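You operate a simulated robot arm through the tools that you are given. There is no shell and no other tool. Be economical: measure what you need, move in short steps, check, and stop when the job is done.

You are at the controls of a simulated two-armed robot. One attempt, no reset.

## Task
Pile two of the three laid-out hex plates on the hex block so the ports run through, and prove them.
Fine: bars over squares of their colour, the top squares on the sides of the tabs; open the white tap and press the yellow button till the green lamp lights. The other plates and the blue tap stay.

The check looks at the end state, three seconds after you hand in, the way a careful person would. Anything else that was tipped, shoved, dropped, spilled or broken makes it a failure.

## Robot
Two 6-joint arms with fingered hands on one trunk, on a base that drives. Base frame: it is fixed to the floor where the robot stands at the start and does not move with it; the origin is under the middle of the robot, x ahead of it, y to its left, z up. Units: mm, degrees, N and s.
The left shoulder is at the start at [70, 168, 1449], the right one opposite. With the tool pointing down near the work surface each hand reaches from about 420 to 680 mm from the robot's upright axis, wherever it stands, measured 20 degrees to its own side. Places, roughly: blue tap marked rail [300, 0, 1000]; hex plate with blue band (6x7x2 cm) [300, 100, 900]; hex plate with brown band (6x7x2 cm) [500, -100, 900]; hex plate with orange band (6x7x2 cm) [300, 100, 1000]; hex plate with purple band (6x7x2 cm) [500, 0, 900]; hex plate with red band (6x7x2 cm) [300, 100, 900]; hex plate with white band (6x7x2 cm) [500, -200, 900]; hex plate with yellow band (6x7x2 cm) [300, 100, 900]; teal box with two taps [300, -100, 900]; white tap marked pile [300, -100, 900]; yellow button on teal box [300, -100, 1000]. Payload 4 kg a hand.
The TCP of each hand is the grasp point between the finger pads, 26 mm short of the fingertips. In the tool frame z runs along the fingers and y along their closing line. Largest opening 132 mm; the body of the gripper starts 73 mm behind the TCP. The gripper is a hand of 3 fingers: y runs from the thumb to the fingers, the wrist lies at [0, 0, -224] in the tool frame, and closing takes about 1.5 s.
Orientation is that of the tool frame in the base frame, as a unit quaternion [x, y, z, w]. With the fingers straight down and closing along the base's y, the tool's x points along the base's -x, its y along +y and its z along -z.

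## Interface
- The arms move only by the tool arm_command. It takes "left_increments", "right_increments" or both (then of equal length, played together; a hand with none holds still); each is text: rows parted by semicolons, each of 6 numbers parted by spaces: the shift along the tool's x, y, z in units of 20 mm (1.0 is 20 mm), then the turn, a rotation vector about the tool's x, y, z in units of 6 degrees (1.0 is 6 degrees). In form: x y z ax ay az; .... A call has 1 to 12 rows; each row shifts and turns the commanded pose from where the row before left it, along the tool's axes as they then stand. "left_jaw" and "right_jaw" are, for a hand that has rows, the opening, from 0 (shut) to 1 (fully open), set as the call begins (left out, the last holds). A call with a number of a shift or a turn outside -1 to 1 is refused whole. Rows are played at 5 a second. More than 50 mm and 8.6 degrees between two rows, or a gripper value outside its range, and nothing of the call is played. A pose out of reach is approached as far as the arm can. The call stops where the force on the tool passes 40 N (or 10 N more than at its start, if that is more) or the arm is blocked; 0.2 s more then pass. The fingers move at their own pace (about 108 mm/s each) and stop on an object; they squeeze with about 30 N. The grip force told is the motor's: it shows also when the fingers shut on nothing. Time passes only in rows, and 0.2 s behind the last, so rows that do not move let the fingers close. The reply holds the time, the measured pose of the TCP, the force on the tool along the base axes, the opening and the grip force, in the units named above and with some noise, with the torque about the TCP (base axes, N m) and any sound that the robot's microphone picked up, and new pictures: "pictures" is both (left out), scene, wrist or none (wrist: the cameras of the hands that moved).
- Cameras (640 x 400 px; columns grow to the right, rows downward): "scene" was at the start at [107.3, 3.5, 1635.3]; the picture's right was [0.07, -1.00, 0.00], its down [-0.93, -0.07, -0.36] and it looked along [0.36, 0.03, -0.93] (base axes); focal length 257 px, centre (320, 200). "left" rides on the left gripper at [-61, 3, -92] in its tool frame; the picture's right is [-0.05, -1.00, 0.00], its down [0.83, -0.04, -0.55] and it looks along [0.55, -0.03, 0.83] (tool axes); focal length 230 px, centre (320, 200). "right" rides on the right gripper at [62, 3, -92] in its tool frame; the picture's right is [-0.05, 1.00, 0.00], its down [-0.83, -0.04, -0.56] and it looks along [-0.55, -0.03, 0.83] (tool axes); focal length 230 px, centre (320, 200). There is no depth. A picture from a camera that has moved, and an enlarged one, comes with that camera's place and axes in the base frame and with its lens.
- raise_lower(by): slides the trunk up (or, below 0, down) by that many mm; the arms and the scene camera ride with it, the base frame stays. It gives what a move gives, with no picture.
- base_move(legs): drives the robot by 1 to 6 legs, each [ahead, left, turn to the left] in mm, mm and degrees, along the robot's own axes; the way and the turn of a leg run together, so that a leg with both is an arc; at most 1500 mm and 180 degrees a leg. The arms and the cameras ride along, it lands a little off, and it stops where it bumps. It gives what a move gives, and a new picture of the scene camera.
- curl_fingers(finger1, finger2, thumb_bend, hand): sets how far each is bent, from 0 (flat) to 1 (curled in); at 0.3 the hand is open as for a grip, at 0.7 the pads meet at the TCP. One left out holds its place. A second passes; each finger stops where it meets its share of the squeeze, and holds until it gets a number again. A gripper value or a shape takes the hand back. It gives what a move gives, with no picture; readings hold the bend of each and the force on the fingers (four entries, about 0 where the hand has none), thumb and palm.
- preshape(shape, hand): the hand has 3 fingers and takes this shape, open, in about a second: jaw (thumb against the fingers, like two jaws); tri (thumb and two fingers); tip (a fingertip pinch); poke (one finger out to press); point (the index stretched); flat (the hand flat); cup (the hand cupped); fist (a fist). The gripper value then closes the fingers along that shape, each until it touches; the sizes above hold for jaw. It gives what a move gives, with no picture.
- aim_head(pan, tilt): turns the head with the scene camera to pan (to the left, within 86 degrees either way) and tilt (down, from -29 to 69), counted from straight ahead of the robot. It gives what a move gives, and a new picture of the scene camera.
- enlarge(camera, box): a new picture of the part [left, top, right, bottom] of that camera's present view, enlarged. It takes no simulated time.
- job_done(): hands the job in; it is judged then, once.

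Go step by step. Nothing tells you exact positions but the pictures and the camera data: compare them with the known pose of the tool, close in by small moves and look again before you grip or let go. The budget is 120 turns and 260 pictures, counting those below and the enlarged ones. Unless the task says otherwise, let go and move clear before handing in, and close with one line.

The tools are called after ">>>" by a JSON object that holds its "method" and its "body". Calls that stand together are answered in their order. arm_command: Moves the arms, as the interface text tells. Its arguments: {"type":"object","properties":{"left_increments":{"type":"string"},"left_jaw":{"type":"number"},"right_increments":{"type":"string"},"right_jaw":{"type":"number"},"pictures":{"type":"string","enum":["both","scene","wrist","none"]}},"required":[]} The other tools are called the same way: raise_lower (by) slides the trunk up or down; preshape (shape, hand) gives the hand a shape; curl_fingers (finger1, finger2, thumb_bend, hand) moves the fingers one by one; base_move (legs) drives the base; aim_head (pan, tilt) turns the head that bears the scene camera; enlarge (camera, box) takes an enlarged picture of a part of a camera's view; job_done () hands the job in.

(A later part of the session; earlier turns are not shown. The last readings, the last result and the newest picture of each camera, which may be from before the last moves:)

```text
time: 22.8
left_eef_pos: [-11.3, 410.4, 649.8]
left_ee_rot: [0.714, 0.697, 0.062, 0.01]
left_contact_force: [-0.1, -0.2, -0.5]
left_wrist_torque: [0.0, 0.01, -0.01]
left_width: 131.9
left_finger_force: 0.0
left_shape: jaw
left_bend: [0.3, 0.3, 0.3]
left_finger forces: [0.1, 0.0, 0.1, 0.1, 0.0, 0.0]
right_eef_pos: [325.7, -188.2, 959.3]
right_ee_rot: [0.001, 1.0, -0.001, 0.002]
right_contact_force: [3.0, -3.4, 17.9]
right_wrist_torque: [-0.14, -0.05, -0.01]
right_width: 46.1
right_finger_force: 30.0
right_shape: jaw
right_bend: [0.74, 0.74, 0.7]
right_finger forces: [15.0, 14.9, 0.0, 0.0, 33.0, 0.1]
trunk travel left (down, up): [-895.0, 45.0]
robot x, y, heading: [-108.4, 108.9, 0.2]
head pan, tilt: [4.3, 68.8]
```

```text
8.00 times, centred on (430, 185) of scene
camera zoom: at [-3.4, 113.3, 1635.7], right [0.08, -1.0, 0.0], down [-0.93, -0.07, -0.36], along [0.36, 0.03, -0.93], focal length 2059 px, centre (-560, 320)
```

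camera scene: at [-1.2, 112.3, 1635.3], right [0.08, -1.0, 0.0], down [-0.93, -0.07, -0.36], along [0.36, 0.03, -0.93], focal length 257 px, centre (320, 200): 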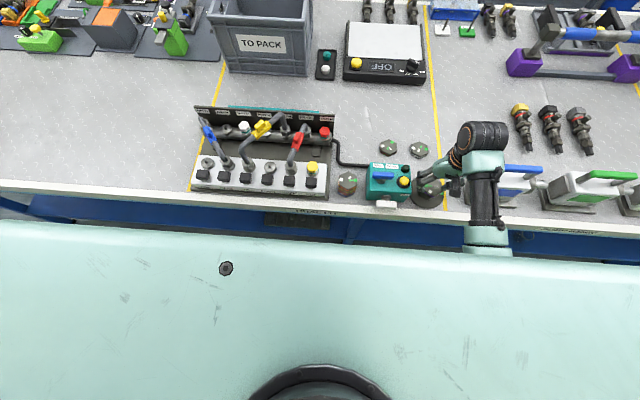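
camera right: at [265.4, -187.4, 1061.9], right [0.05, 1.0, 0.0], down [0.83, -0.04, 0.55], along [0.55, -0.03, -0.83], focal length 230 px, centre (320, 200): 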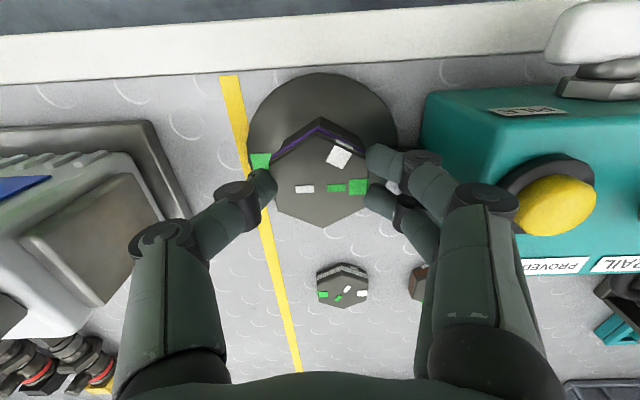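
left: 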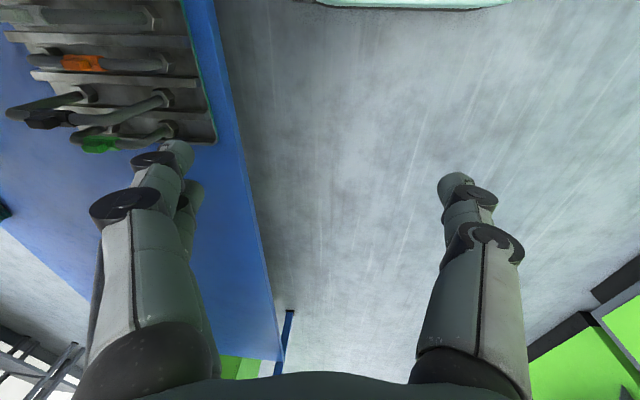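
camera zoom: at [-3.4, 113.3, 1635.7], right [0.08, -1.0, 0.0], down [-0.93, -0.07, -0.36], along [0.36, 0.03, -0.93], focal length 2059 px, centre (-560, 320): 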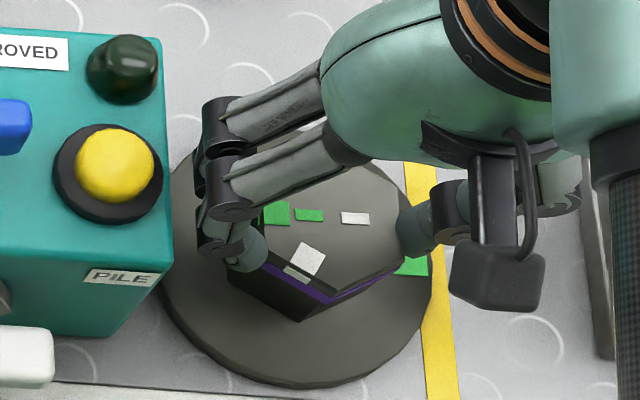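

Contact at the expected height and it looks seated. Ease off and release slightly.

>>> {"method": "arm_command", "body": {"right_increments": "0 0 -0.04 0 0 0; 0 0 0 0 0 0; 0 0 0 0 0 0; 0 0 0 0 0 0; 0 0 0 0 0 0", "right_jaw": 0.52, "pictures": "wrist"}}

>>> {"method": "enlarge", "body": {"camera": "right", "box": [200, 80, 440, 240]}}

```text
time: 24.0
left_eef_pos: [-11.7, 410.0, 651.4]
left_ee_rot: [0.714, 0.698, 0.063, 0.009]
left_contact_force: [1.1, 0.5, 0.5]
left_wrist_torque: [-0.02, -0.01, -0.01]
left_width: 131.9
left_finger_force: 0.0
left_shape: jaw
left_bend: [0.3, 0.3, 0.3]
left_finger forces: [0.1, 0.1, 0.1, 0.0, 0.0, 0.0]
right_eef_pos: [326.8, -186.8, 956.9]
right_ee_rot: [0.001, 1.0, 0.0, -0.001]
right_contact_force: [-0.7, 0.4, 0.9]
right_wrist_torque: [0.0, 0.04, 0.01]
right_width: 67.6
right_finger_force: 0.0
right_shape: jaw
right_bend: [0.73, 0.73, 0.7]
right_finger forces: [0.0, 0.0, 0.1, 0.0, 0.0, 0.1]
trunk travel left (down, up): [-895.0, 45.0]
robot x, y, heading: [-108.5, 111.6, 0.2]
head pan, tilt: [4.3, 68.8]
camera right: at [265.0, -184.9, 1050.1], right [0.05, 1.0, 0.0], down [0.83, -0.04, 0.55], along [0.55, -0.03, -0.83], focal length 230 px, centre (320, 200)
```

right: 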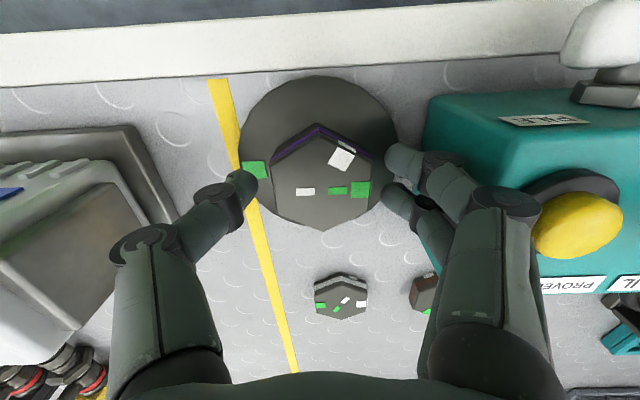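

```text
2.50 times, centred on (320, 160) of right
camera zoom: at [265.0, -184.9, 1050.1], right [0.05, 1.0, 0.0], down [0.83, -0.04, 0.55], along [0.55, -0.03, -0.83], focal length 575 px, centre (320, 300)
```

zoom: 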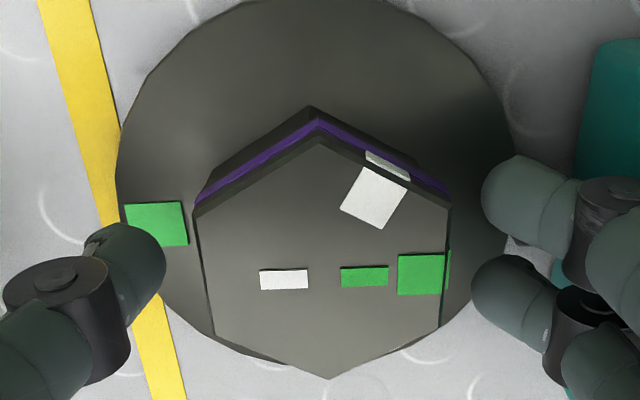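

Plate 1 rests on the block, within about 1.5 mm. I lift clear and check from above.

>>> {"method": "arm_command", "body": {"right_increments": "0 0 -0.5 0 0 0; 0 0 -1 0 0 0; 0 0 -0.7 0 0 0; -1 0 0 0 0 0; -1 0 0 0 0 0; -1 0 0 0 0 0; 0 0 0 0 0 0", "pictures": "wrist"}}

>>> {"method": "enlarge", "body": {"camera": "right", "box": [220, 0, 460, 150]}}

>>> {"method": "enlarge", "body": {"camera": "scene", "box": [390, 160, 470, 210]}}

```text
time: 25.6
left_eef_pos: [-11.5, 410.0, 649.8]
left_ee_rot: [0.714, 0.698, 0.062, 0.009]
left_contact_force: [0.3, -0.3, 0.5]
left_wrist_torque: [0.03, 0.0, -0.02]
left_width: 131.9
left_finger_force: 0.2
left_shape: jaw
left_bend: [0.3, 0.3, 0.3]
left_finger forces: [0.1, 0.1, 0.0, 0.1, 0.0, 0.1]
right_eef_pos: [387.5, -188.3, 1001.3]
right_ee_rot: [0.0, 1.0, 0.0, 0.0]
right_contact_force: [0.6, -0.7, 1.0]
right_wrist_torque: [-0.02, 0.0, 0.02]
right_width: 67.8
right_finger_force: 0.1
right_shape: jaw
right_bend: [0.73, 0.73, 0.7]
right_finger forces: [0.0, 0.0, 0.1, 0.0, 0.1, 0.0]
trunk travel left (down, up): [-895.0, 45.0]
robot x, y, heading: [-107.7, 109.1, 0.7]
head pan, tilt: [4.3, 68.8]
camera right: at [326.4, -184.8, 1092.4], right [0.05, 1.0, 0.0], down [0.83, -0.04, 0.55], along [0.55, -0.03, -0.83], focal length 230 px, centre (320, 200)
```

right: 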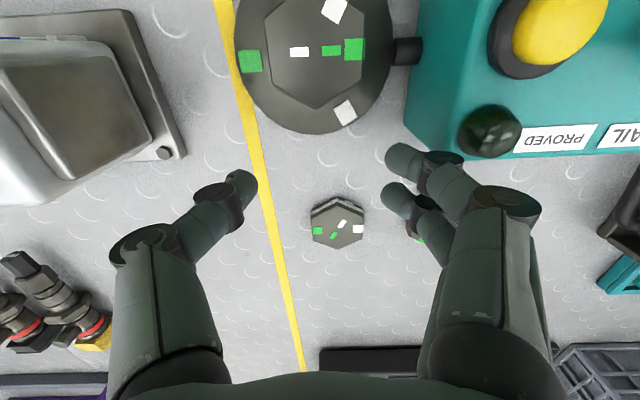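

```text
2.67 times, centred on (340, 75) of right
camera zoom: at [326.4, -184.8, 1092.4], right [0.05, 1.0, 0.0], down [0.83, -0.04, 0.55], along [0.55, -0.03, -0.83], focal length 614 px, centre (267, 533)
```

zoom: 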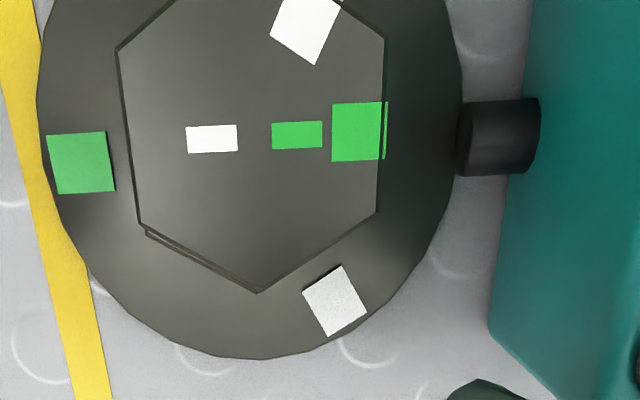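

```text
8.00 times, centred on (430, 185) of scene
camera zoom: at [-1.9, 112.4, 1635.3], right [0.08, -1.0, 0.0], down [-0.93, -0.07, -0.36], along [0.36, 0.03, -0.93], focal length 2059 px, centre (-560, 320)
```

zoom: 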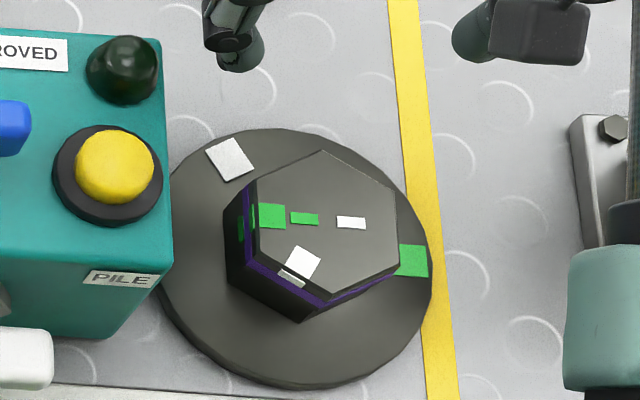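

>>> {"method": "enlarge", "body": {"camera": "scene", "box": [412, 174, 444, 204]}}

>>> {"method": "enlarge", "body": {"camera": "right", "box": [250, 0, 380, 120]}}

```text
13.33 times, centred on (428, 189) of scene
camera zoom: at [-1.9, 112.4, 1635.3], right [0.08, -1.0, 0.0], down [-0.93, -0.07, -0.36], along [0.36, 0.03, -0.93], focal length 3431 px, centre (-1120, 347)
```

zoom: 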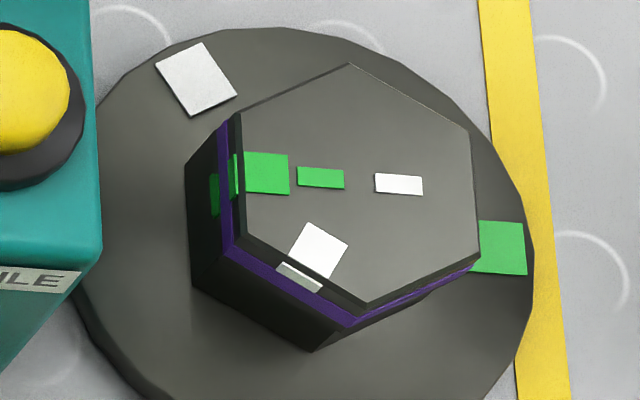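

```text
3.33 times, centred on (315, 60) of right
camera zoom: at [326.4, -184.8, 1092.4], right [0.05, 1.0, 0.0], down [0.83, -0.04, 0.55], along [0.55, -0.03, -0.83], focal length 767 px, centre (337, 667)
```

zoom: 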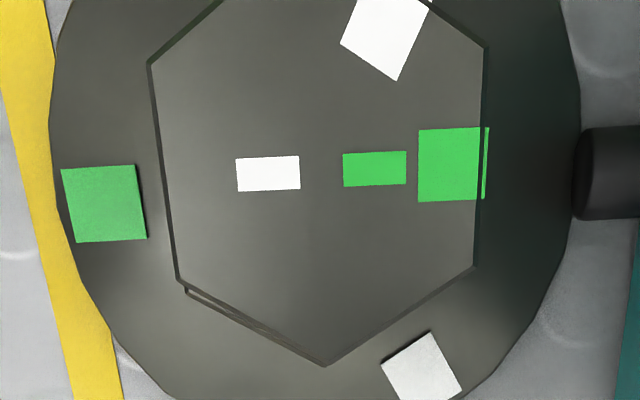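

The plate is roughly 3 mm off towards me/left. I'll re-grip and slide it (+2.7, −1.6) mm.

>>> {"method": "arm_command", "body": {"right_increments": "1 0 0 0 0 0; 1 0 0 0 0 0; 1 0 0 0 0 0; 0 0 0.7 0 0 0; 0 0 1 0 0 0; 0 0 0.4 0 0 0; 0 0 0 0 0 0", "pictures": "none"}}

>>> {"method": "arm_command", "body": {"right_increments": "0 0 0 0 0 0; 0 0 0 0 0 0; 0 0 0 0 0 0; 0 0 0 0 0 0; 0 0 0 0 0 0", "right_jaw": 0.35, "pictures": "none"}}

>>> {"method": "enlarge", "body": {"camera": "right", "box": [200, 80, 440, 240]}}

```text
time: 27.2
left_eef_pos: [-11.4, 410.0, 649.8]
left_ee_rot: [0.714, 0.698, 0.063, 0.009]
left_contact_force: [0.2, -0.2, 0.2]
left_wrist_torque: [0.01, -0.01, 0.03]
left_width: 131.7
left_finger_force: 0.0
left_shape: jaw
left_bend: [0.3, 0.3, 0.3]
left_finger forces: [0.0, 0.1, 0.0, 0.0, 0.0, 0.0]
right_eef_pos: [327.0, -187.3, 958.0]
right_ee_rot: [0.001, 1.0, 0.0, -0.001]
right_contact_force: [0.8, -0.4, 1.0]
right_wrist_torque: [-0.02, -0.03, 0.0]
right_width: 68.1
right_finger_force: 0.1
right_shape: jaw
right_bend: [0.73, 0.73, 0.7]
right_finger forces: [0.0, 0.0, 0.1, 0.0, 0.0, 0.1]
trunk travel left (down, up): [-895.0, 45.0]
robot x, y, heading: [-110.6, 109.3, 0.2]
head pan, tilt: [4.3, 68.8]
```

```text
time: 28.4
left_eef_pos: [-12.0, 410.3, 651.0]
left_ee_rot: [0.714, 0.698, 0.063, 0.009]
left_contact_force: [0.3, -1.7, -0.4]
left_wrist_torque: [-0.02, 0.0, 0.03]
left_width: 131.8
left_finger_force: 0.1
left_shape: jaw
left_bend: [0.3, 0.3, 0.3]
left_finger forces: [0.0, 0.0, 0.0, 0.0, 0.1, 0.1]
right_eef_pos: [327.5, -188.4, 957.6]
right_ee_rot: [0.001, 1.0, -0.001, -0.002]
right_contact_force: [-0.3, -0.2, -1.9]
right_wrist_torque: [0.01, 0.02, -0.01]
right_width: 45.6
right_finger_force: 29.8
right_shape: jaw
right_bend: [0.74, 0.73, 0.7]
right_finger forces: [13.7, 13.7, 0.1, 0.0, 27.2, 0.0]
trunk travel left (down, up): [-895.0, 45.0]
robot x, y, heading: [-108.1, 110.1, 0.3]
head pan, tilt: [4.3, 68.8]
```

```text
2.50 times, centred on (320, 160) of right
camera zoom: at [267.1, -184.3, 1050.9], right [0.05, 1.0, 0.0], down [0.83, -0.04, 0.55], along [0.55, -0.03, -0.83], focal length 575 px, centre (320, 300)
```

zoom: 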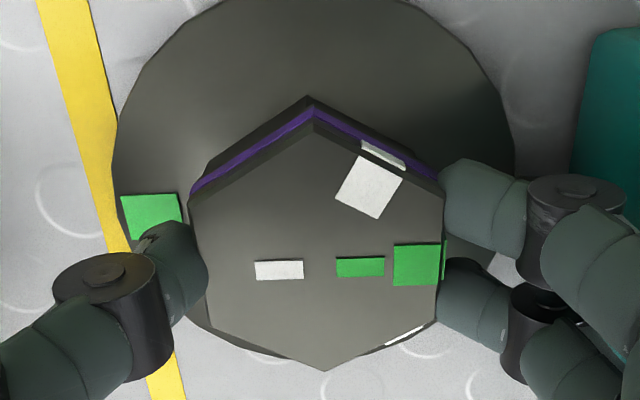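

>>> {"method": "arm_command", "body": {"right_increments": "-0.13 -0.085 0.03 0 0 0; 0 0 0.03 0 0 0; 0 0 0 0 0 0", "pictures": "none"}}

>>> {"method": "arm_command", "body": {"right_increments": "0 0 0 0 0 0; 0 0 0 0 0 0; 0 0 0 0 0 0; 0 0 0 0 0 0", "right_jaw": 0.52, "pictures": "none"}}

>>> {"method": "enlarge", "body": {"camera": "right", "box": [200, 80, 440, 240]}}

```text
time: 29.2
left_eef_pos: [-11.2, 410.7, 651.0]
left_ee_rot: [0.714, 0.698, 0.063, 0.008]
left_contact_force: [-0.1, 0.1, 0.3]
left_wrist_torque: [0.01, -0.01, -0.02]
left_width: 131.8
left_finger_force: 0.0
left_shape: jaw
left_bend: [0.3, 0.3, 0.3]
left_finger forces: [0.1, 0.0, 0.1, 0.0, 0.0, 0.0]
right_eef_pos: [330.3, -188.9, 959.0]
right_ee_rot: [0.001, 1.0, 0.0, 0.0]
right_contact_force: [-0.1, 1.4, 1.0]
right_wrist_torque: [0.02, -0.03, 0.02]
right_width: 45.5
right_finger_force: 29.6
right_shape: jaw
right_bend: [0.74, 0.73, 0.7]
right_finger forces: [13.9, 14.0, 0.1, 0.0, 27.3, 0.1]
trunk travel left (down, up): [-895.0, 45.0]
robot x, y, heading: [-112.0, 107.3, 0.2]
head pan, tilt: [4.3, 68.8]
```

```text
time: 30.2
left_eef_pos: [-11.8, 410.9, 651.0]
left_ee_rot: [0.714, 0.698, 0.062, 0.009]
left_contact_force: [-0.3, 0.0, -0.2]
left_wrist_torque: [-0.03, 0.01, 0.01]
left_width: 131.8
left_finger_force: 0.1
left_shape: jaw
left_bend: [0.3, 0.3, 0.3]
left_finger forces: [0.1, 0.1, 0.1, 0.0, 0.0, 0.0]
right_eef_pos: [330.2, -190.4, 957.2]
right_ee_rot: [0.0, 1.0, -0.001, -0.002]
right_contact_force: [-0.3, 0.3, 0.2]
right_wrist_torque: [-0.02, 0.02, -0.02]
right_width: 67.8
right_finger_force: 0.1
right_shape: jaw
right_bend: [0.73, 0.73, 0.7]
right_finger forces: [0.0, 0.0, 0.1, 0.1, 0.0, 0.0]
trunk travel left (down, up): [-895.0, 45.0]
robot x, y, heading: [-112.2, 107.5, 0.2]
head pan, tilt: [4.3, 68.8]
```

```text
2.50 times, centred on (320, 160) of right
camera zoom: at [268.8, -186.9, 1050.4], right [0.05, 1.0, 0.0], down [0.83, -0.04, 0.55], along [0.55, -0.03, -0.83], focal length 575 px, centre (320, 300)
```

zoom: 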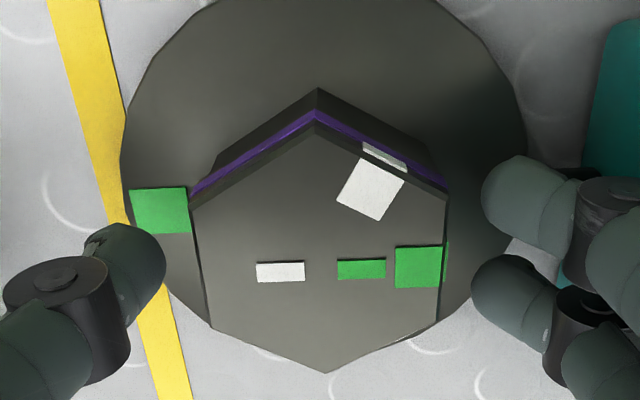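

Well aligned now. Next, go to the brown plate (~[481, -74]).

>>> {"method": "arm_command", "body": {"right_increments": "0 0 -0.5 0 0 0; 0 0 -1 0 0 0; 0 0 -0.7 0 0 0; -1 0 0 0 0 0; -1 0 0 0 0 0; -1 0 0 0 0 0; -1 0 0 0 0 0; -1 0 0 0 0 0; -1 0 0 0 0 0; -1 0 0 0 0 0; -0.3 0 0 0 0 0", "right_jaw": 0.65, "pictures": "none"}}

>>> {"method": "arm_command", "body": {"right_increments": "0 1 0 0 0 0; 0 1 0 0 0 0; 0 1 0 0 0 0; 0 1 0 0 0 0; 0 1 0 0 0 0; 0 0.8 0 0 0 0; 0 0 1 0 0 0; 0 0 1 0 0 0; 0 0 0 0 0 0"}}

>>> {"method": "enlarge", "body": {"camera": "right", "box": [200, 80, 440, 240]}}

>>> {"method": "enlarge", "body": {"camera": "scene", "box": [390, 160, 470, 210]}}

```text
time: 32.6
left_eef_pos: [-11.8, 409.4, 650.6]
left_ee_rot: [0.714, 0.698, 0.062, 0.008]
left_contact_force: [-1.0, 0.3, 0.1]
left_wrist_torque: [0.03, 0.0, 0.0]
left_width: 132.1
left_finger_force: 0.1
left_shape: jaw
left_bend: [0.3, 0.3, 0.3]
left_finger forces: [0.0, 0.0, 0.1, 0.1, 0.0, 0.0]
right_eef_pos: [476.9, -191.1, 1000.7]
right_ee_rot: [0.001, 1.0, 0.0, -0.001]
right_contact_force: [-0.1, 0.4, 0.1]
right_wrist_torque: [-0.01, 0.0, 0.0]
right_width: 85.3
right_finger_force: 0.0
right_shape: jaw
right_bend: [0.7, 0.7, 0.68]
right_finger forces: [0.0, 0.0, 0.0, 0.0, 0.0, 0.1]
trunk travel left (down, up): [-895.0, 45.0]
robot x, y, heading: [-108.1, 108.3, 0.3]
head pan, tilt: [4.3, 68.8]
```

```text
time: 34.6
left_eef_pos: [-10.8, 410.3, 650.7]
left_ee_rot: [0.713, 0.698, 0.062, 0.009]
left_contact_force: [-0.1, 1.0, 0.5]
left_wrist_torque: [0.0, -0.01, 0.03]
left_width: 132.1
left_finger_force: 0.0
left_shape: jaw
left_bend: [0.3, 0.3, 0.3]
left_finger forces: [0.1, 0.0, 0.0, 0.0, 0.1, 0.1]
right_eef_pos: [476.4, -73.1, 961.3]
right_ee_rot: [0.001, 1.0, 0.0, -0.001]
right_contact_force: [-0.9, 0.7, -0.4]
right_wrist_torque: [-0.02, 0.01, 0.0]
right_width: 85.6
right_finger_force: 0.2
right_shape: jaw
right_bend: [0.7, 0.7, 0.68]
right_finger forces: [0.1, 0.0, 0.0, 0.1, 0.0, 0.1]
trunk travel left (down, up): [-895.0, 45.0]
robot x, y, heading: [-108.1, 113.4, 0.3]
head pan, tilt: [4.3, 68.8]
camera scene: at [-1.7, 112.8, 1635.3], right [0.08, -1.0, 0.0], down [-0.93, -0.07, -0.36], along [0.36, 0.03, -0.93], focal length 257 px, centre (320, 200)
camera right: at [416.2, -71.0, 1054.3], right [0.05, 1.0, 0.0], down [0.83, -0.04, 0.55], along [0.55, -0.03, -0.83], focal length 230 px, centre (320, 200)
```

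scene: 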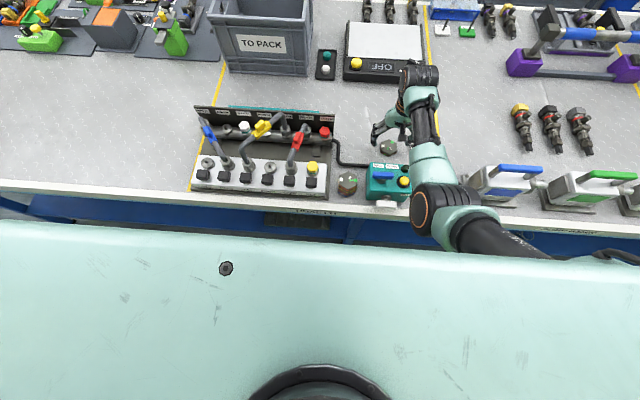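
right: 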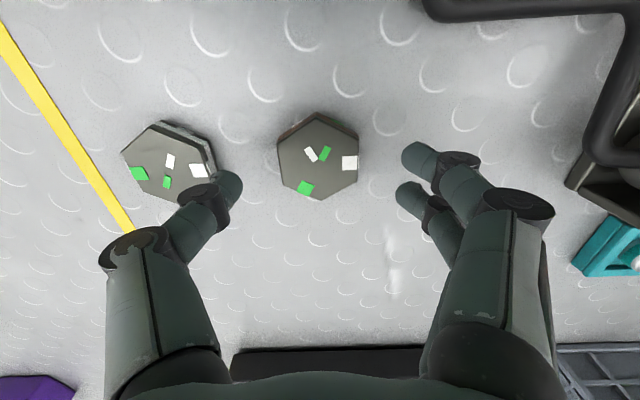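

```text
2.50 times, centred on (320, 160) of right
camera zoom: at [416.2, -71.0, 1054.3], right [0.05, 1.0, 0.0], down [0.83, -0.04, 0.55], along [0.55, -0.03, -0.83], focal length 575 px, centre (320, 300)
```

zoom: 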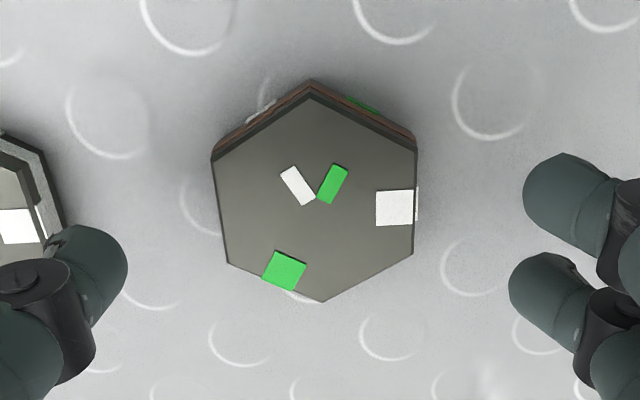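

```text
8.00 times, centred on (430, 185) of scene
camera zoom: at [-1.7, 112.8, 1635.3], right [0.08, -1.0, 0.0], down [-0.93, -0.07, -0.36], along [0.36, 0.03, -0.93], focal length 2059 px, centre (-560, 320)
```

zoom: 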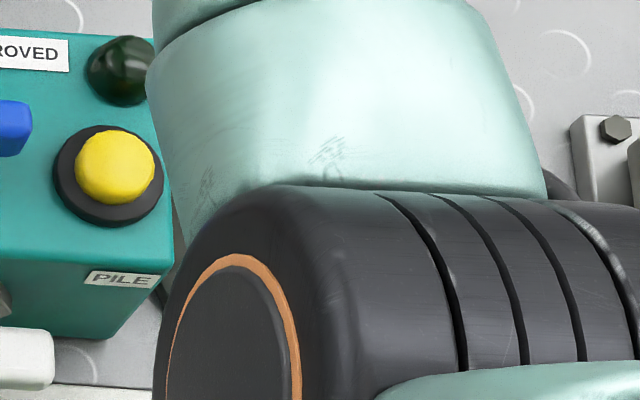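

Brown plate reading confirmed; plate is 3 mm ahead of the TCP. Centre, lower and grip.

>>> {"method": "arm_command", "body": {"right_increments": "-0.135 -0.065 0.5 0 0 0; 0 0 0.6 0 0 0; 0 0 0.45 0 0 0; 0 0 0 0 0 0", "pictures": "none"}}

>>> {"method": "arm_command", "body": {"right_increments": "0 0 0 0 0 0; 0 0 0 0 0 0; 0 0 0 0 0 0; 0 0 0 0 0 0; 0 0 0 0 0 0; 0 0 0 0 0 0", "right_jaw": 0.35, "pictures": "wrist"}}

```text
time: 35.6
left_eef_pos: [-12.6, 410.3, 650.2]
left_ee_rot: [0.714, 0.697, 0.062, 0.009]
left_contact_force: [0.0, 0.3, 0.5]
left_wrist_torque: [0.02, 0.0, 0.01]
left_width: 131.9
left_finger_force: 0.1
left_shape: jaw
left_bend: [0.3, 0.3, 0.3]
left_finger forces: [0.0, 0.1, 0.1, 0.0, 0.0, 0.1]
right_eef_pos: [479.5, -74.6, 931.2]
right_ee_rot: [0.001, 1.0, 0.0, 0.0]
right_contact_force: [0.0, 0.0, -0.9]
right_wrist_torque: [-0.05, 0.03, -0.02]
right_width: 85.5
right_finger_force: 0.0
right_shape: jaw
right_bend: [0.7, 0.7, 0.68]
right_finger forces: [0.1, 0.1, 0.0, 0.0, 0.0, 0.0]
trunk travel left (down, up): [-895.0, 45.0]
robot x, y, heading: [-108.6, 107.7, 0.1]
head pan, tilt: [4.3, 68.8]
```

```text
time: 37.0
left_eef_pos: [-10.6, 410.1, 650.0]
left_ee_rot: [0.714, 0.698, 0.062, 0.009]
left_contact_force: [0.9, 0.1, 0.6]
left_wrist_torque: [-0.04, 0.01, 0.0]
left_width: 131.8
left_finger_force: 0.1
left_shape: jaw
left_bend: [0.3, 0.3, 0.3]
left_finger forces: [0.0, 0.0, 0.1, 0.0, 0.0, 0.0]
right_eef_pos: [478.7, -75.5, 930.8]
right_ee_rot: [0.001, 1.0, 0.001, -0.001]
right_contact_force: [-0.3, 0.2, 0.2]
right_wrist_torque: [-0.02, -0.03, 0.02]
right_width: 45.7
right_finger_force: 29.9
right_shape: jaw
right_bend: [0.74, 0.74, 0.7]
right_finger forces: [13.6, 13.6, 0.1, 0.0, 27.4, 0.0]
trunk travel left (down, up): [-895.0, 45.0]
robot x, y, heading: [-108.3, 106.5, 0.3]
head pan, tilt: [4.3, 68.8]
camera right: at [417.5, -72.1, 1023.5], right [0.05, 1.0, 0.0], down [0.83, -0.04, 0.55], along [0.55, -0.03, -0.83], focal length 230 px, centre (320, 200)
```

right: 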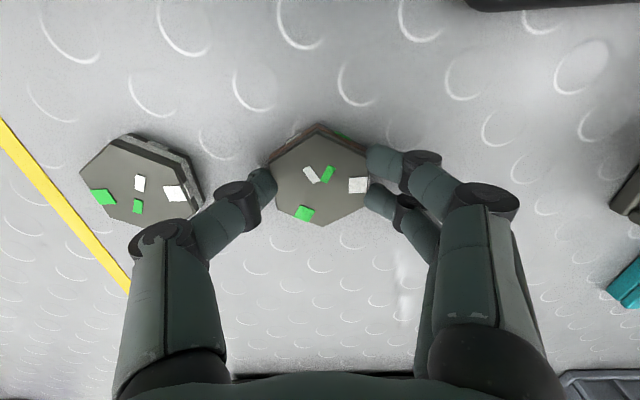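

Gripped. Lift, carry in −y, then turn 60° clockwise (tool +z) in free air.

>>> {"method": "arm_command", "body": {"right_increments": "0 0 -0.5 0 0 0; 0 0 -1 0 0 0; 0 0 -1 0 0 0; 0 0 -1 0 0 0; 0 -1 0 0 0 0; 0 -1 0 0 0 0; 0 -1 0 0 0 0; 0 -1 0 0 0 0; 0 -1 0 0 0 0; 0 -0.8 0 0 0 0; 0 0 0 0 0 0", "pictures": "none"}}

>>> {"method": "arm_command", "body": {"right_increments": "0 0 0 0 0 1; 0 0 0 0 0 1; 0 0 0 0 0 1; 0 0 0 0 0 1; 0 0 0 0 0 1; 0 0 0 0 0 1; 0 0 0 0 0 1; 0 0 0 0 0 1; 0 0 0 0 0 1; 0 0 0 0 0 1; 0 0 0 0 0 0"}}

```text
time: 39.4
left_eef_pos: [-11.4, 409.3, 650.5]
left_ee_rot: [0.714, 0.697, 0.062, 0.009]
left_contact_force: [-0.2, 0.5, 0.1]
left_wrist_torque: [0.01, 0.03, -0.01]
left_width: 131.9
left_finger_force: 0.1
left_shape: jaw
left_bend: [0.3, 0.3, 0.3]
left_finger forces: [0.1, 0.0, 0.0, 0.0, 0.0, 0.1]
right_eef_pos: [479.0, -191.0, 1000.7]
right_ee_rot: [0.001, 1.0, 0.0, -0.002]
right_contact_force: [0.3, 0.0, -2.3]
right_wrist_torque: [0.02, -0.01, 0.01]
right_width: 45.6
right_finger_force: 30.4
right_shape: jaw
right_bend: [0.74, 0.73, 0.7]
right_finger forces: [13.8, 13.7, 0.1, 0.0, 27.5, 0.0]
trunk travel left (down, up): [-895.0, 45.0]
robot x, y, heading: [-112.9, 108.4, 0.2]
head pan, tilt: [4.3, 68.8]
```

```text
time: 41.8
left_eef_pos: [-11.5, 410.5, 650.9]
left_ee_rot: [0.713, 0.698, 0.063, 0.008]
left_contact_force: [0.4, -0.1, 0.9]
left_wrist_torque: [0.01, 0.02, 0.02]
left_width: 131.7
left_finger_force: 0.1
left_shape: jaw
left_bend: [0.3, 0.3, 0.3]
left_finger forces: [0.0, 0.1, 0.1, 0.1, 0.0, 0.1]
right_eef_pos: [479.6, -193.1, 1000.5]
right_ee_rot: [0.502, 0.865, 0.0, -0.001]
right_contact_force: [-1.3, 0.2, -2.4]
right_wrist_torque: [0.02, 0.0, -0.03]
right_width: 45.4
right_finger_force: 30.7
right_shape: jaw
right_bend: [0.74, 0.73, 0.7]
right_finger forces: [13.6, 13.7, 0.0, 0.0, 27.5, 0.0]
trunk travel left (down, up): [-895.0, 45.0]
robot x, y, heading: [-110.4, 104.9, 0.1]
head pan, tilt: [4.3, 68.8]
camera scene: at [-1.1, 112.2, 1635.3], right [0.08, -1.0, 0.0], down [-0.93, -0.07, -0.36], along [0.36, 0.03, -0.93], focal length 257 px, centre (320, 200)
camera right: at [451.1, -136.8, 1093.6], right [0.89, 0.45, 0.0], down [0.38, -0.74, 0.55], along [0.25, -0.5, -0.83], focal length 230 px, centre (320, 200)
```

scene: 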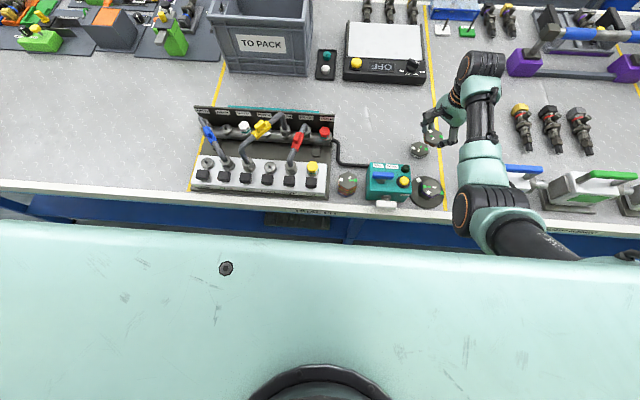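
right: 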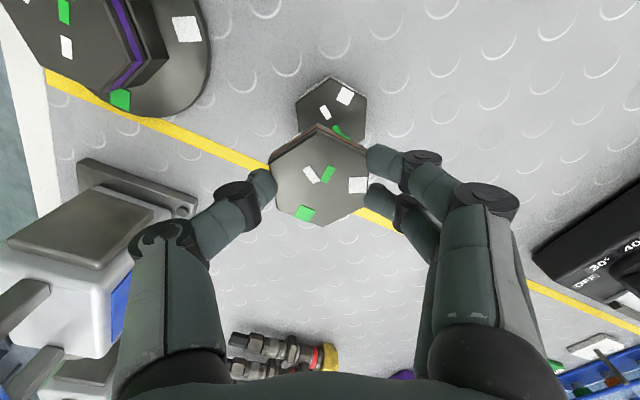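

Turn is exact. I measure the held plate's offset before moving over the block.

>>> {"method": "enlarge", "body": {"camera": "right", "box": [200, 80, 440, 240]}}

>>> {"method": "arm_command", "body": {"right_increments": "0.5 -0.866 0 0 0 0; 0.5 -0.866 0 0 0 0; 0.5 -0.866 0 0 0 0; 0.5 -0.866 0 0 0 0; 0.5 -0.866 0 0 0 0; 0 0 0 0 0 0"}}

```text
2.50 times, centred on (320, 160) of right
camera zoom: at [451.1, -136.8, 1093.6], right [0.89, 0.45, 0.0], down [0.38, -0.74, 0.55], along [0.25, -0.5, -0.83], focal length 575 px, centre (320, 300)
```

zoom: 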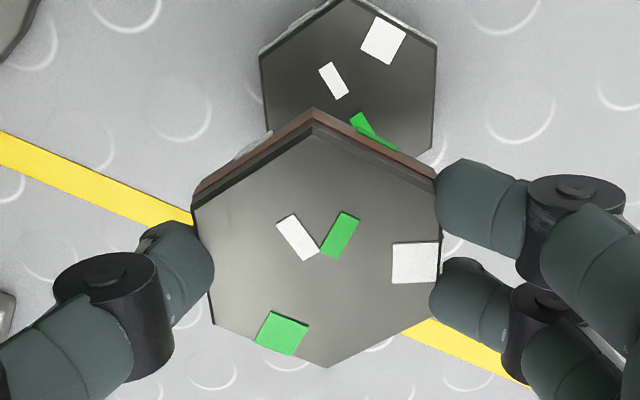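

```text
time: 43.2
left_eef_pos: [-11.7, 411.0, 650.7]
left_ee_rot: [0.713, 0.698, 0.062, 0.008]
left_contact_force: [-0.7, 0.3, -0.1]
left_wrist_torque: [0.0, -0.01, -0.03]
left_width: 131.8
left_finger_force: 0.0
left_shape: jaw
left_bend: [0.3, 0.3, 0.3]
left_finger forces: [0.0, 0.1, 0.0, 0.1, 0.0, 0.0]
right_eef_pos: [379.7, -190.5, 1001.1]
right_ee_rot: [0.501, 0.865, -0.001, -0.002]
right_contact_force: [0.2, -0.5, -2.5]
right_wrist_torque: [-0.02, 0.01, 0.0]
right_width: 45.5
right_finger_force: 29.9
right_shape: jaw
right_bend: [0.74, 0.74, 0.7]
right_finger forces: [13.7, 13.8, 0.1, 0.0, 27.4, 0.1]
trunk travel left (down, up): [-895.0, 45.0]
robot x, y, heading: [-107.6, 108.4, 0.0]
head pan, tilt: [4.3, 68.8]
camera scene: at [-0.6, 112.4, 1635.2], right [0.08, -1.0, 0.0], down [-0.93, -0.07, -0.36], along [0.36, 0.03, -0.93], focal length 257 px, centre (320, 200)
camera right: at [352.3, -135.5, 1093.8], right [0.89, 0.45, 0.0], down [0.38, -0.74, 0.55], along [0.25, -0.5, -0.83], focal length 230 px, centre (320, 200)
```

scene: 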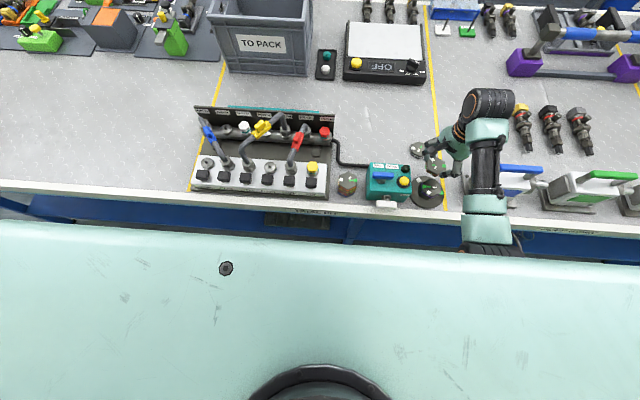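
right: 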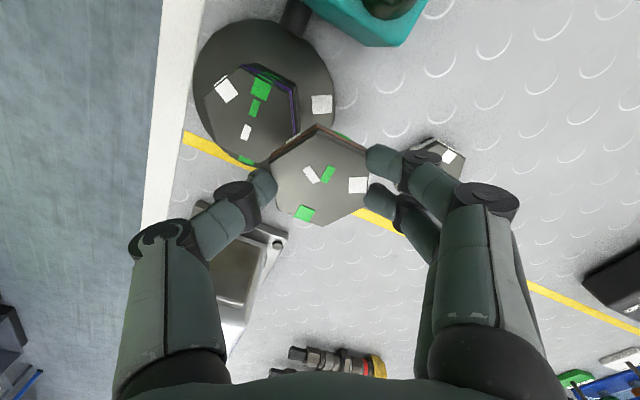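

>>> {"method": "enlarge", "body": {"camera": "right", "box": [180, 20, 360, 170]}}

```text
2.67 times, centred on (270, 95) of right
camera zoom: at [352.3, -135.5, 1093.8], right [0.89, 0.45, 0.0], down [0.38, -0.74, 0.55], along [0.25, -0.5, -0.83], focal length 614 px, centre (453, 480)
```

zoom: 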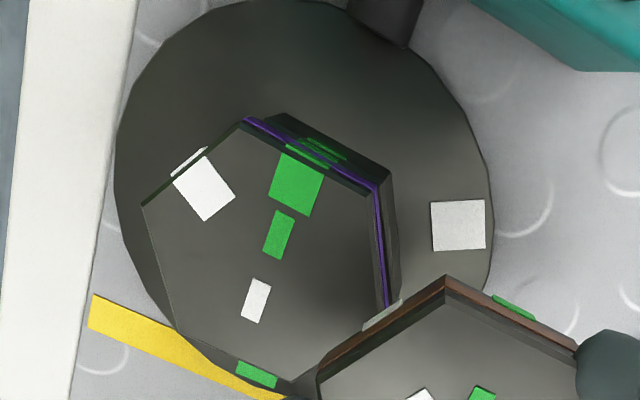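

>>> {"method": "arm_command", "body": {"right_increments": "0.5 -0.84 0 0 0 0; 0.5 -0.84 0 0 0 0; 0.225 -0.36 0 0 0 0; 0 0 0.85 0 0 0; 0 0 0 0 0 0"}}

>>> {"method": "enlarge", "body": {"camera": "right", "box": [200, 80, 440, 240]}}

>>> {"method": "enlarge", "body": {"camera": "scene", "box": [390, 160, 470, 210]}}

```text
time: 44.4
left_eef_pos: [-11.7, 409.8, 650.5]
left_ee_rot: [0.713, 0.698, 0.062, 0.009]
left_contact_force: [0.0, -0.2, 0.4]
left_wrist_torque: [0.01, -0.05, 0.0]
left_width: 132.0
left_finger_force: 0.0
left_shape: jaw
left_bend: [0.3, 0.3, 0.3]
left_finger forces: [0.0, 0.1, 0.0, 0.0, 0.0, 0.0]
right_eef_pos: [332.8, -189.6, 982.7]
right_ee_rot: [0.501, 0.866, 0.0, 0.0]
right_contact_force: [0.2, -0.6, -2.0]
right_wrist_torque: [0.02, 0.0, 0.01]
right_width: 45.6
right_finger_force: 30.5
right_shape: jaw
right_bend: [0.74, 0.74, 0.7]
right_finger forces: [13.7, 13.7, 0.0, 0.0, 27.5, 0.0]
trunk travel left (down, up): [-895.0, 45.0]
robot x, y, heading: [-105.8, 111.5, 0.5]
head pan, tilt: [4.3, 68.8]
camera scene: at [-1.3, 112.3, 1635.3], right [0.08, -1.0, 0.0], down [-0.93, -0.07, -0.36], along [0.36, 0.03, -0.93], focal length 257 px, centre (320, 200)
camera right: at [304.9, -134.9, 1075.9], right [0.89, 0.45, 0.0], down [0.38, -0.74, 0.55], along [0.25, -0.5, -0.83], focal length 230 px, centre (320, 200)
```

scene: 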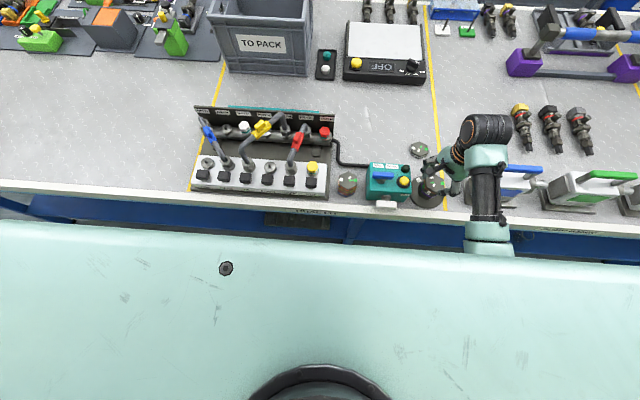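
right: 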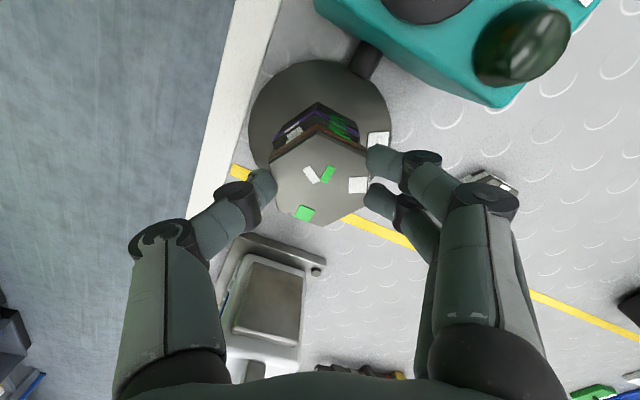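

```text
2.50 times, centred on (320, 160) of right
camera zoom: at [304.9, -134.9, 1075.9], right [0.89, 0.45, 0.0], down [0.38, -0.74, 0.55], along [0.25, -0.5, -0.83], focal length 575 px, centre (320, 300)
```

zoom: 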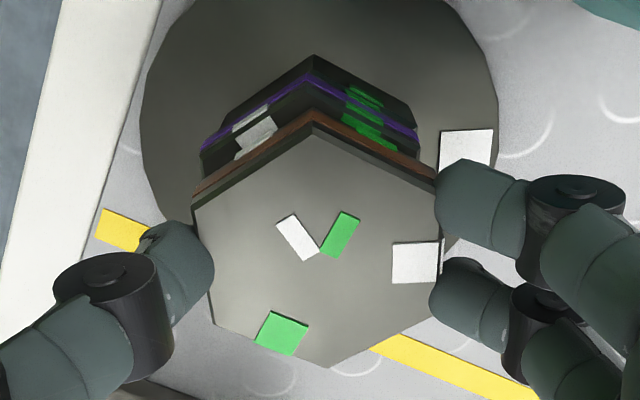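

```text
8.00 times, centred on (430, 185) of scene
camera zoom: at [-1.3, 112.3, 1635.3], right [0.08, -1.0, 0.0], down [-0.93, -0.07, -0.36], along [0.36, 0.03, -0.93], focal length 2059 px, centre (-560, 320)
```

zoom: 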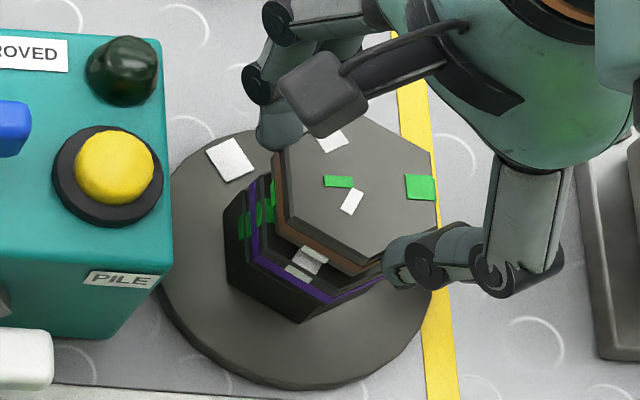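

Nearly perfect; a 1 mm trim, then lower to contact.

>>> {"method": "arm_command", "body": {"right_increments": "0.06 -0.02 0.3 0 0 0; 0 0 0.15 0 0 0; 0 0 0.05 0 0 0; 0 0 0 0 0 0", "pictures": "none"}}

>>> {"method": "enlarge", "body": {"camera": "right", "box": [200, 80, 440, 240]}}

```text
time: 45.4
left_eef_pos: [-11.1, 411.4, 651.1]
left_ee_rot: [0.714, 0.697, 0.062, 0.009]
left_contact_force: [-0.5, 0.5, -0.3]
left_wrist_torque: [0.03, -0.02, 0.03]
left_width: 132.0
left_finger_force: 0.0
left_shape: jaw
left_bend: [0.3, 0.3, 0.3]
left_finger forces: [0.0, 0.1, 0.0, 0.0, 0.0, 0.1]
right_eef_pos: [330.8, -189.5, 975.4]
right_ee_rot: [0.501, 0.866, -0.001, 0.002]
right_contact_force: [2.7, -2.1, 20.6]
right_wrist_torque: [-0.01, -0.07, -0.03]
right_width: 45.6
right_finger_force: 30.0
right_shape: jaw
right_bend: [0.74, 0.74, 0.7]
right_finger forces: [16.5, 16.1, 0.0, 0.1, 31.6, 0.1]
trunk travel left (down, up): [-895.0, 45.0]
robot x, y, heading: [-107.8, 107.1, -0.0]
head pan, tilt: [4.3, 68.8]
```

```text
2.50 times, centred on (320, 160) of right
camera zoom: at [302.4, -134.5, 1067.8], right [0.89, 0.45, 0.0], down [0.38, -0.74, 0.56], along [0.25, -0.5, -0.83], focal length 575 px, centre (320, 300)
```

zoom: 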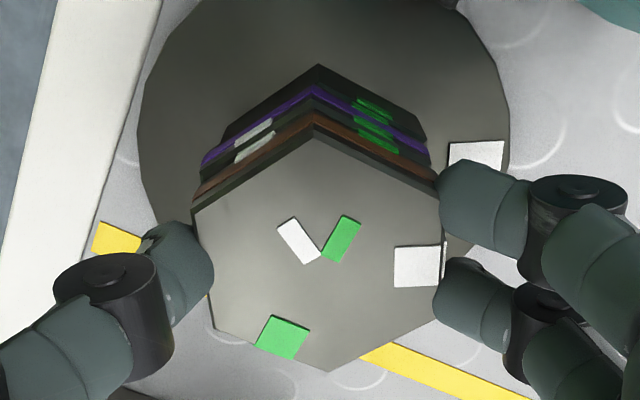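

Seated with 20 N. Ease the load and release.

>>> {"method": "arm_command", "body": {"right_increments": "0 0 -0.1 0 0 0; 0 0 0 0 0 0", "pictures": "none"}}

>>> {"method": "arm_command", "body": {"right_increments": "0 0 0 0 0 0; 0 0 0 0 0 0; 0 0 0 0 0 0; 0 0 0 0 0 0", "right_jaw": 0.52, "pictures": "none"}}

>>> {"method": "enlarge", "body": {"camera": "right", "box": [200, 80, 440, 240]}}

```text
time: 46.0
left_eef_pos: [-12.8, 411.4, 650.4]
left_ee_rot: [0.714, 0.697, 0.063, 0.01]
left_contact_force: [-0.5, -0.8, 0.4]
left_wrist_torque: [0.0, 0.03, 0.0]
left_width: 132.0
left_finger_force: 0.1
left_shape: jaw
left_bend: [0.3, 0.3, 0.3]
left_finger forces: [0.0, 0.0, 0.0, 0.1, 0.0, 0.0]
right_eef_pos: [330.0, -189.8, 976.5]
right_ee_rot: [0.501, 0.866, 0.0, 0.0]
right_contact_force: [5.1, -2.8, 13.2]
right_wrist_torque: [0.03, -0.18, 0.0]
right_width: 45.9
right_finger_force: 30.3
right_shape: jaw
right_bend: [0.74, 0.74, 0.7]
right_finger forces: [16.5, 16.3, 0.0, 0.0, 30.6, 0.1]
trunk travel left (down, up): [-895.0, 45.0]
robot x, y, heading: [-109.0, 108.8, 0.0]
head pan, tilt: [4.3, 68.8]
```

```text
time: 47.0
left_eef_pos: [-10.4, 410.4, 650.1]
left_ee_rot: [0.714, 0.697, 0.063, 0.009]
left_contact_force: [-0.3, -0.2, 0.3]
left_wrist_torque: [-0.01, -0.02, 0.01]
left_width: 131.9
left_finger_force: 0.0
left_shape: jaw
left_bend: [0.3, 0.3, 0.3]
left_finger forces: [0.0, 0.0, 0.0, 0.1, 0.0, 0.0]
right_eef_pos: [331.4, -189.4, 976.0]
right_ee_rot: [0.501, 0.866, -0.001, -0.001]
right_contact_force: [0.3, 0.1, 0.9]
right_wrist_torque: [0.01, 0.01, -0.02]
right_width: 67.9
right_finger_force: 0.0
right_shape: jaw
right_bend: [0.73, 0.73, 0.7]
right_finger forces: [0.1, 0.0, 0.0, 0.0, 0.1, 0.0]
trunk travel left (down, up): [-895.0, 45.0]
robot x, y, heading: [-108.2, 109.9, 0.4]
head pan, tilt: [4.3, 68.8]
```

```text
2.50 times, centred on (320, 160) of right
camera zoom: at [302.9, -134.9, 1067.9], right [0.89, 0.45, 0.0], down [0.38, -0.74, 0.55], along [0.25, -0.49, -0.83], focal length 575 px, centre (320, 300)
```

zoom: 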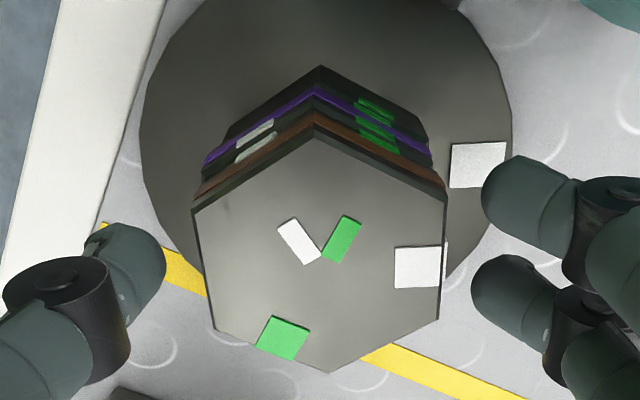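

Stack looks true. Retreat up and forward, then look at the stack and taps.

>>> {"method": "arm_command", "body": {"right_increments": "0 0 -0.5 0 0 0; 0 0 -0.6 0 0 0; 0 0 -0.6 0 0 0; 0 0 0 0 0 0", "pictures": "none"}}

>>> {"method": "arm_command", "body": {"right_increments": "-0.5 0.866 0 0 0 0; -0.5 0.866 0 0 0 0; -0.5 0.866 0 0 0 0; -0.5 0.866 0 0 0 0; -0.5 0.866 0 0 0 0; 0 0 0 0 0 0"}}

>>> {"method": "enlarge", "body": {"camera": "scene", "box": [360, 140, 460, 215]}}

>>> {"method": "enlarge", "body": {"camera": "right", "box": [180, 0, 420, 150]}}

```text
time: 48.0
left_eef_pos: [-12.1, 410.6, 651.3]
left_ee_rot: [0.714, 0.698, 0.062, 0.009]
left_contact_force: [0.1, 0.1, -0.8]
left_wrist_torque: [0.0, 0.0, 0.01]
left_width: 131.9
left_finger_force: 0.1
left_shape: jaw
left_bend: [0.3, 0.3, 0.3]
left_finger forces: [0.1, 0.1, 0.0, 0.0, 0.0, 0.0]
right_eef_pos: [329.3, -189.1, 1011.6]
right_ee_rot: [0.5, 0.866, 0.0, -0.001]
right_contact_force: [-0.3, -0.2, -0.4]
right_wrist_torque: [-0.02, -0.01, 0.02]
right_width: 67.9
right_finger_force: 0.0
right_shape: jaw
right_bend: [0.73, 0.73, 0.7]
right_finger forces: [0.1, 0.0, 0.0, 0.0, 0.1, 0.1]
trunk travel left (down, up): [-895.0, 45.0]
robot x, y, heading: [-108.5, 107.3, -0.1]
head pan, tilt: [4.3, 68.8]
```

```text
time: 49.4
left_eef_pos: [-12.1, 410.7, 650.2]
left_ee_rot: [0.713, 0.698, 0.063, 0.008]
left_contact_force: [-0.1, 0.6, 1.0]
left_wrist_torque: [0.02, -0.03, -0.04]
left_width: 132.0
left_finger_force: 0.0
left_shape: jaw
left_bend: [0.3, 0.3, 0.3]
left_finger forces: [0.0, 0.0, 0.1, 0.0, 0.0, 0.1]
right_eef_pos: [429.5, -192.2, 1010.5]
right_ee_rot: [0.501, 0.865, -0.001, -0.001]
right_contact_force: [-0.8, -0.2, 0.0]
right_wrist_torque: [0.01, 0.02, -0.04]
right_width: 68.1
right_finger_force: 0.1
right_shape: jaw
right_bend: [0.73, 0.73, 0.7]
right_finger forces: [0.0, 0.0, 0.1, 0.0, 0.1, 0.1]
trunk travel left (down, up): [-895.0, 45.0]
robot x, y, heading: [-110.5, 110.6, 0.2]
head pan, tilt: [4.3, 68.8]
camera scene: at [-2.3, 112.3, 1635.4], right [0.08, -1.0, 0.0], down [-0.93, -0.07, -0.36], along [0.36, 0.03, -0.93], focal length 257 px, centre (320, 200)
camera right: at [401.5, -137.5, 1103.3], right [0.89, 0.45, 0.0], down [0.38, -0.74, 0.55], along [0.25, -0.5, -0.83], focal length 230 px, centre (320, 200)
```

scene: 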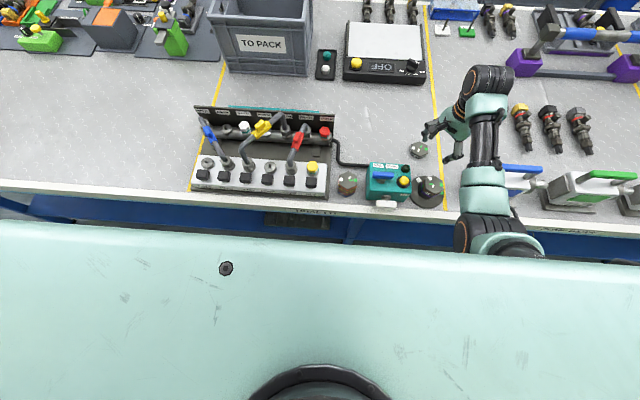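
right: 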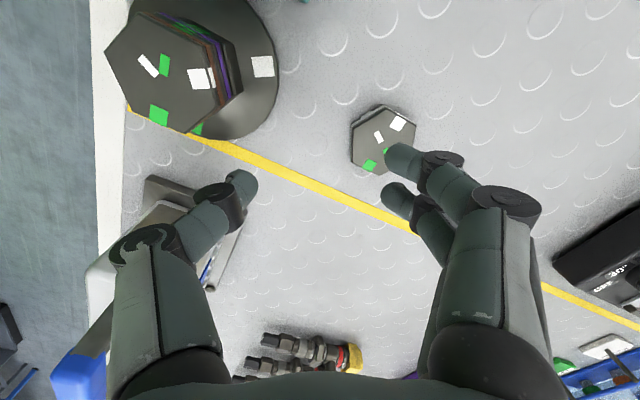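

```text
5.33 times, centred on (410, 178) of scene
camera zoom: at [-2.3, 112.3, 1635.4], right [0.08, -1.0, 0.0], down [-0.93, -0.07, -0.36], along [0.36, 0.03, -0.93], focal length 1372 px, centre (-160, 320)
```

zoom: 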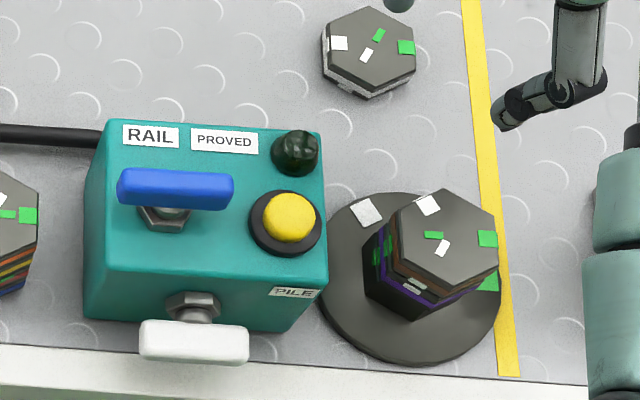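

```text
2.67 times, centred on (300, 75) of right
camera zoom: at [401.5, -137.5, 1103.3], right [0.89, 0.45, 0.0], down [0.38, -0.74, 0.55], along [0.25, -0.5, -0.83], focal length 614 px, centre (373, 533)
```

zoom: 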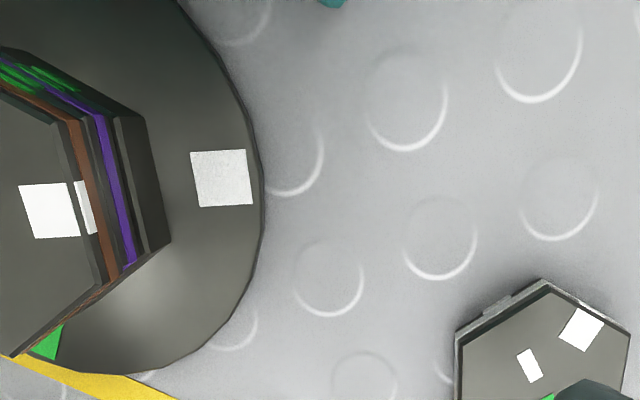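

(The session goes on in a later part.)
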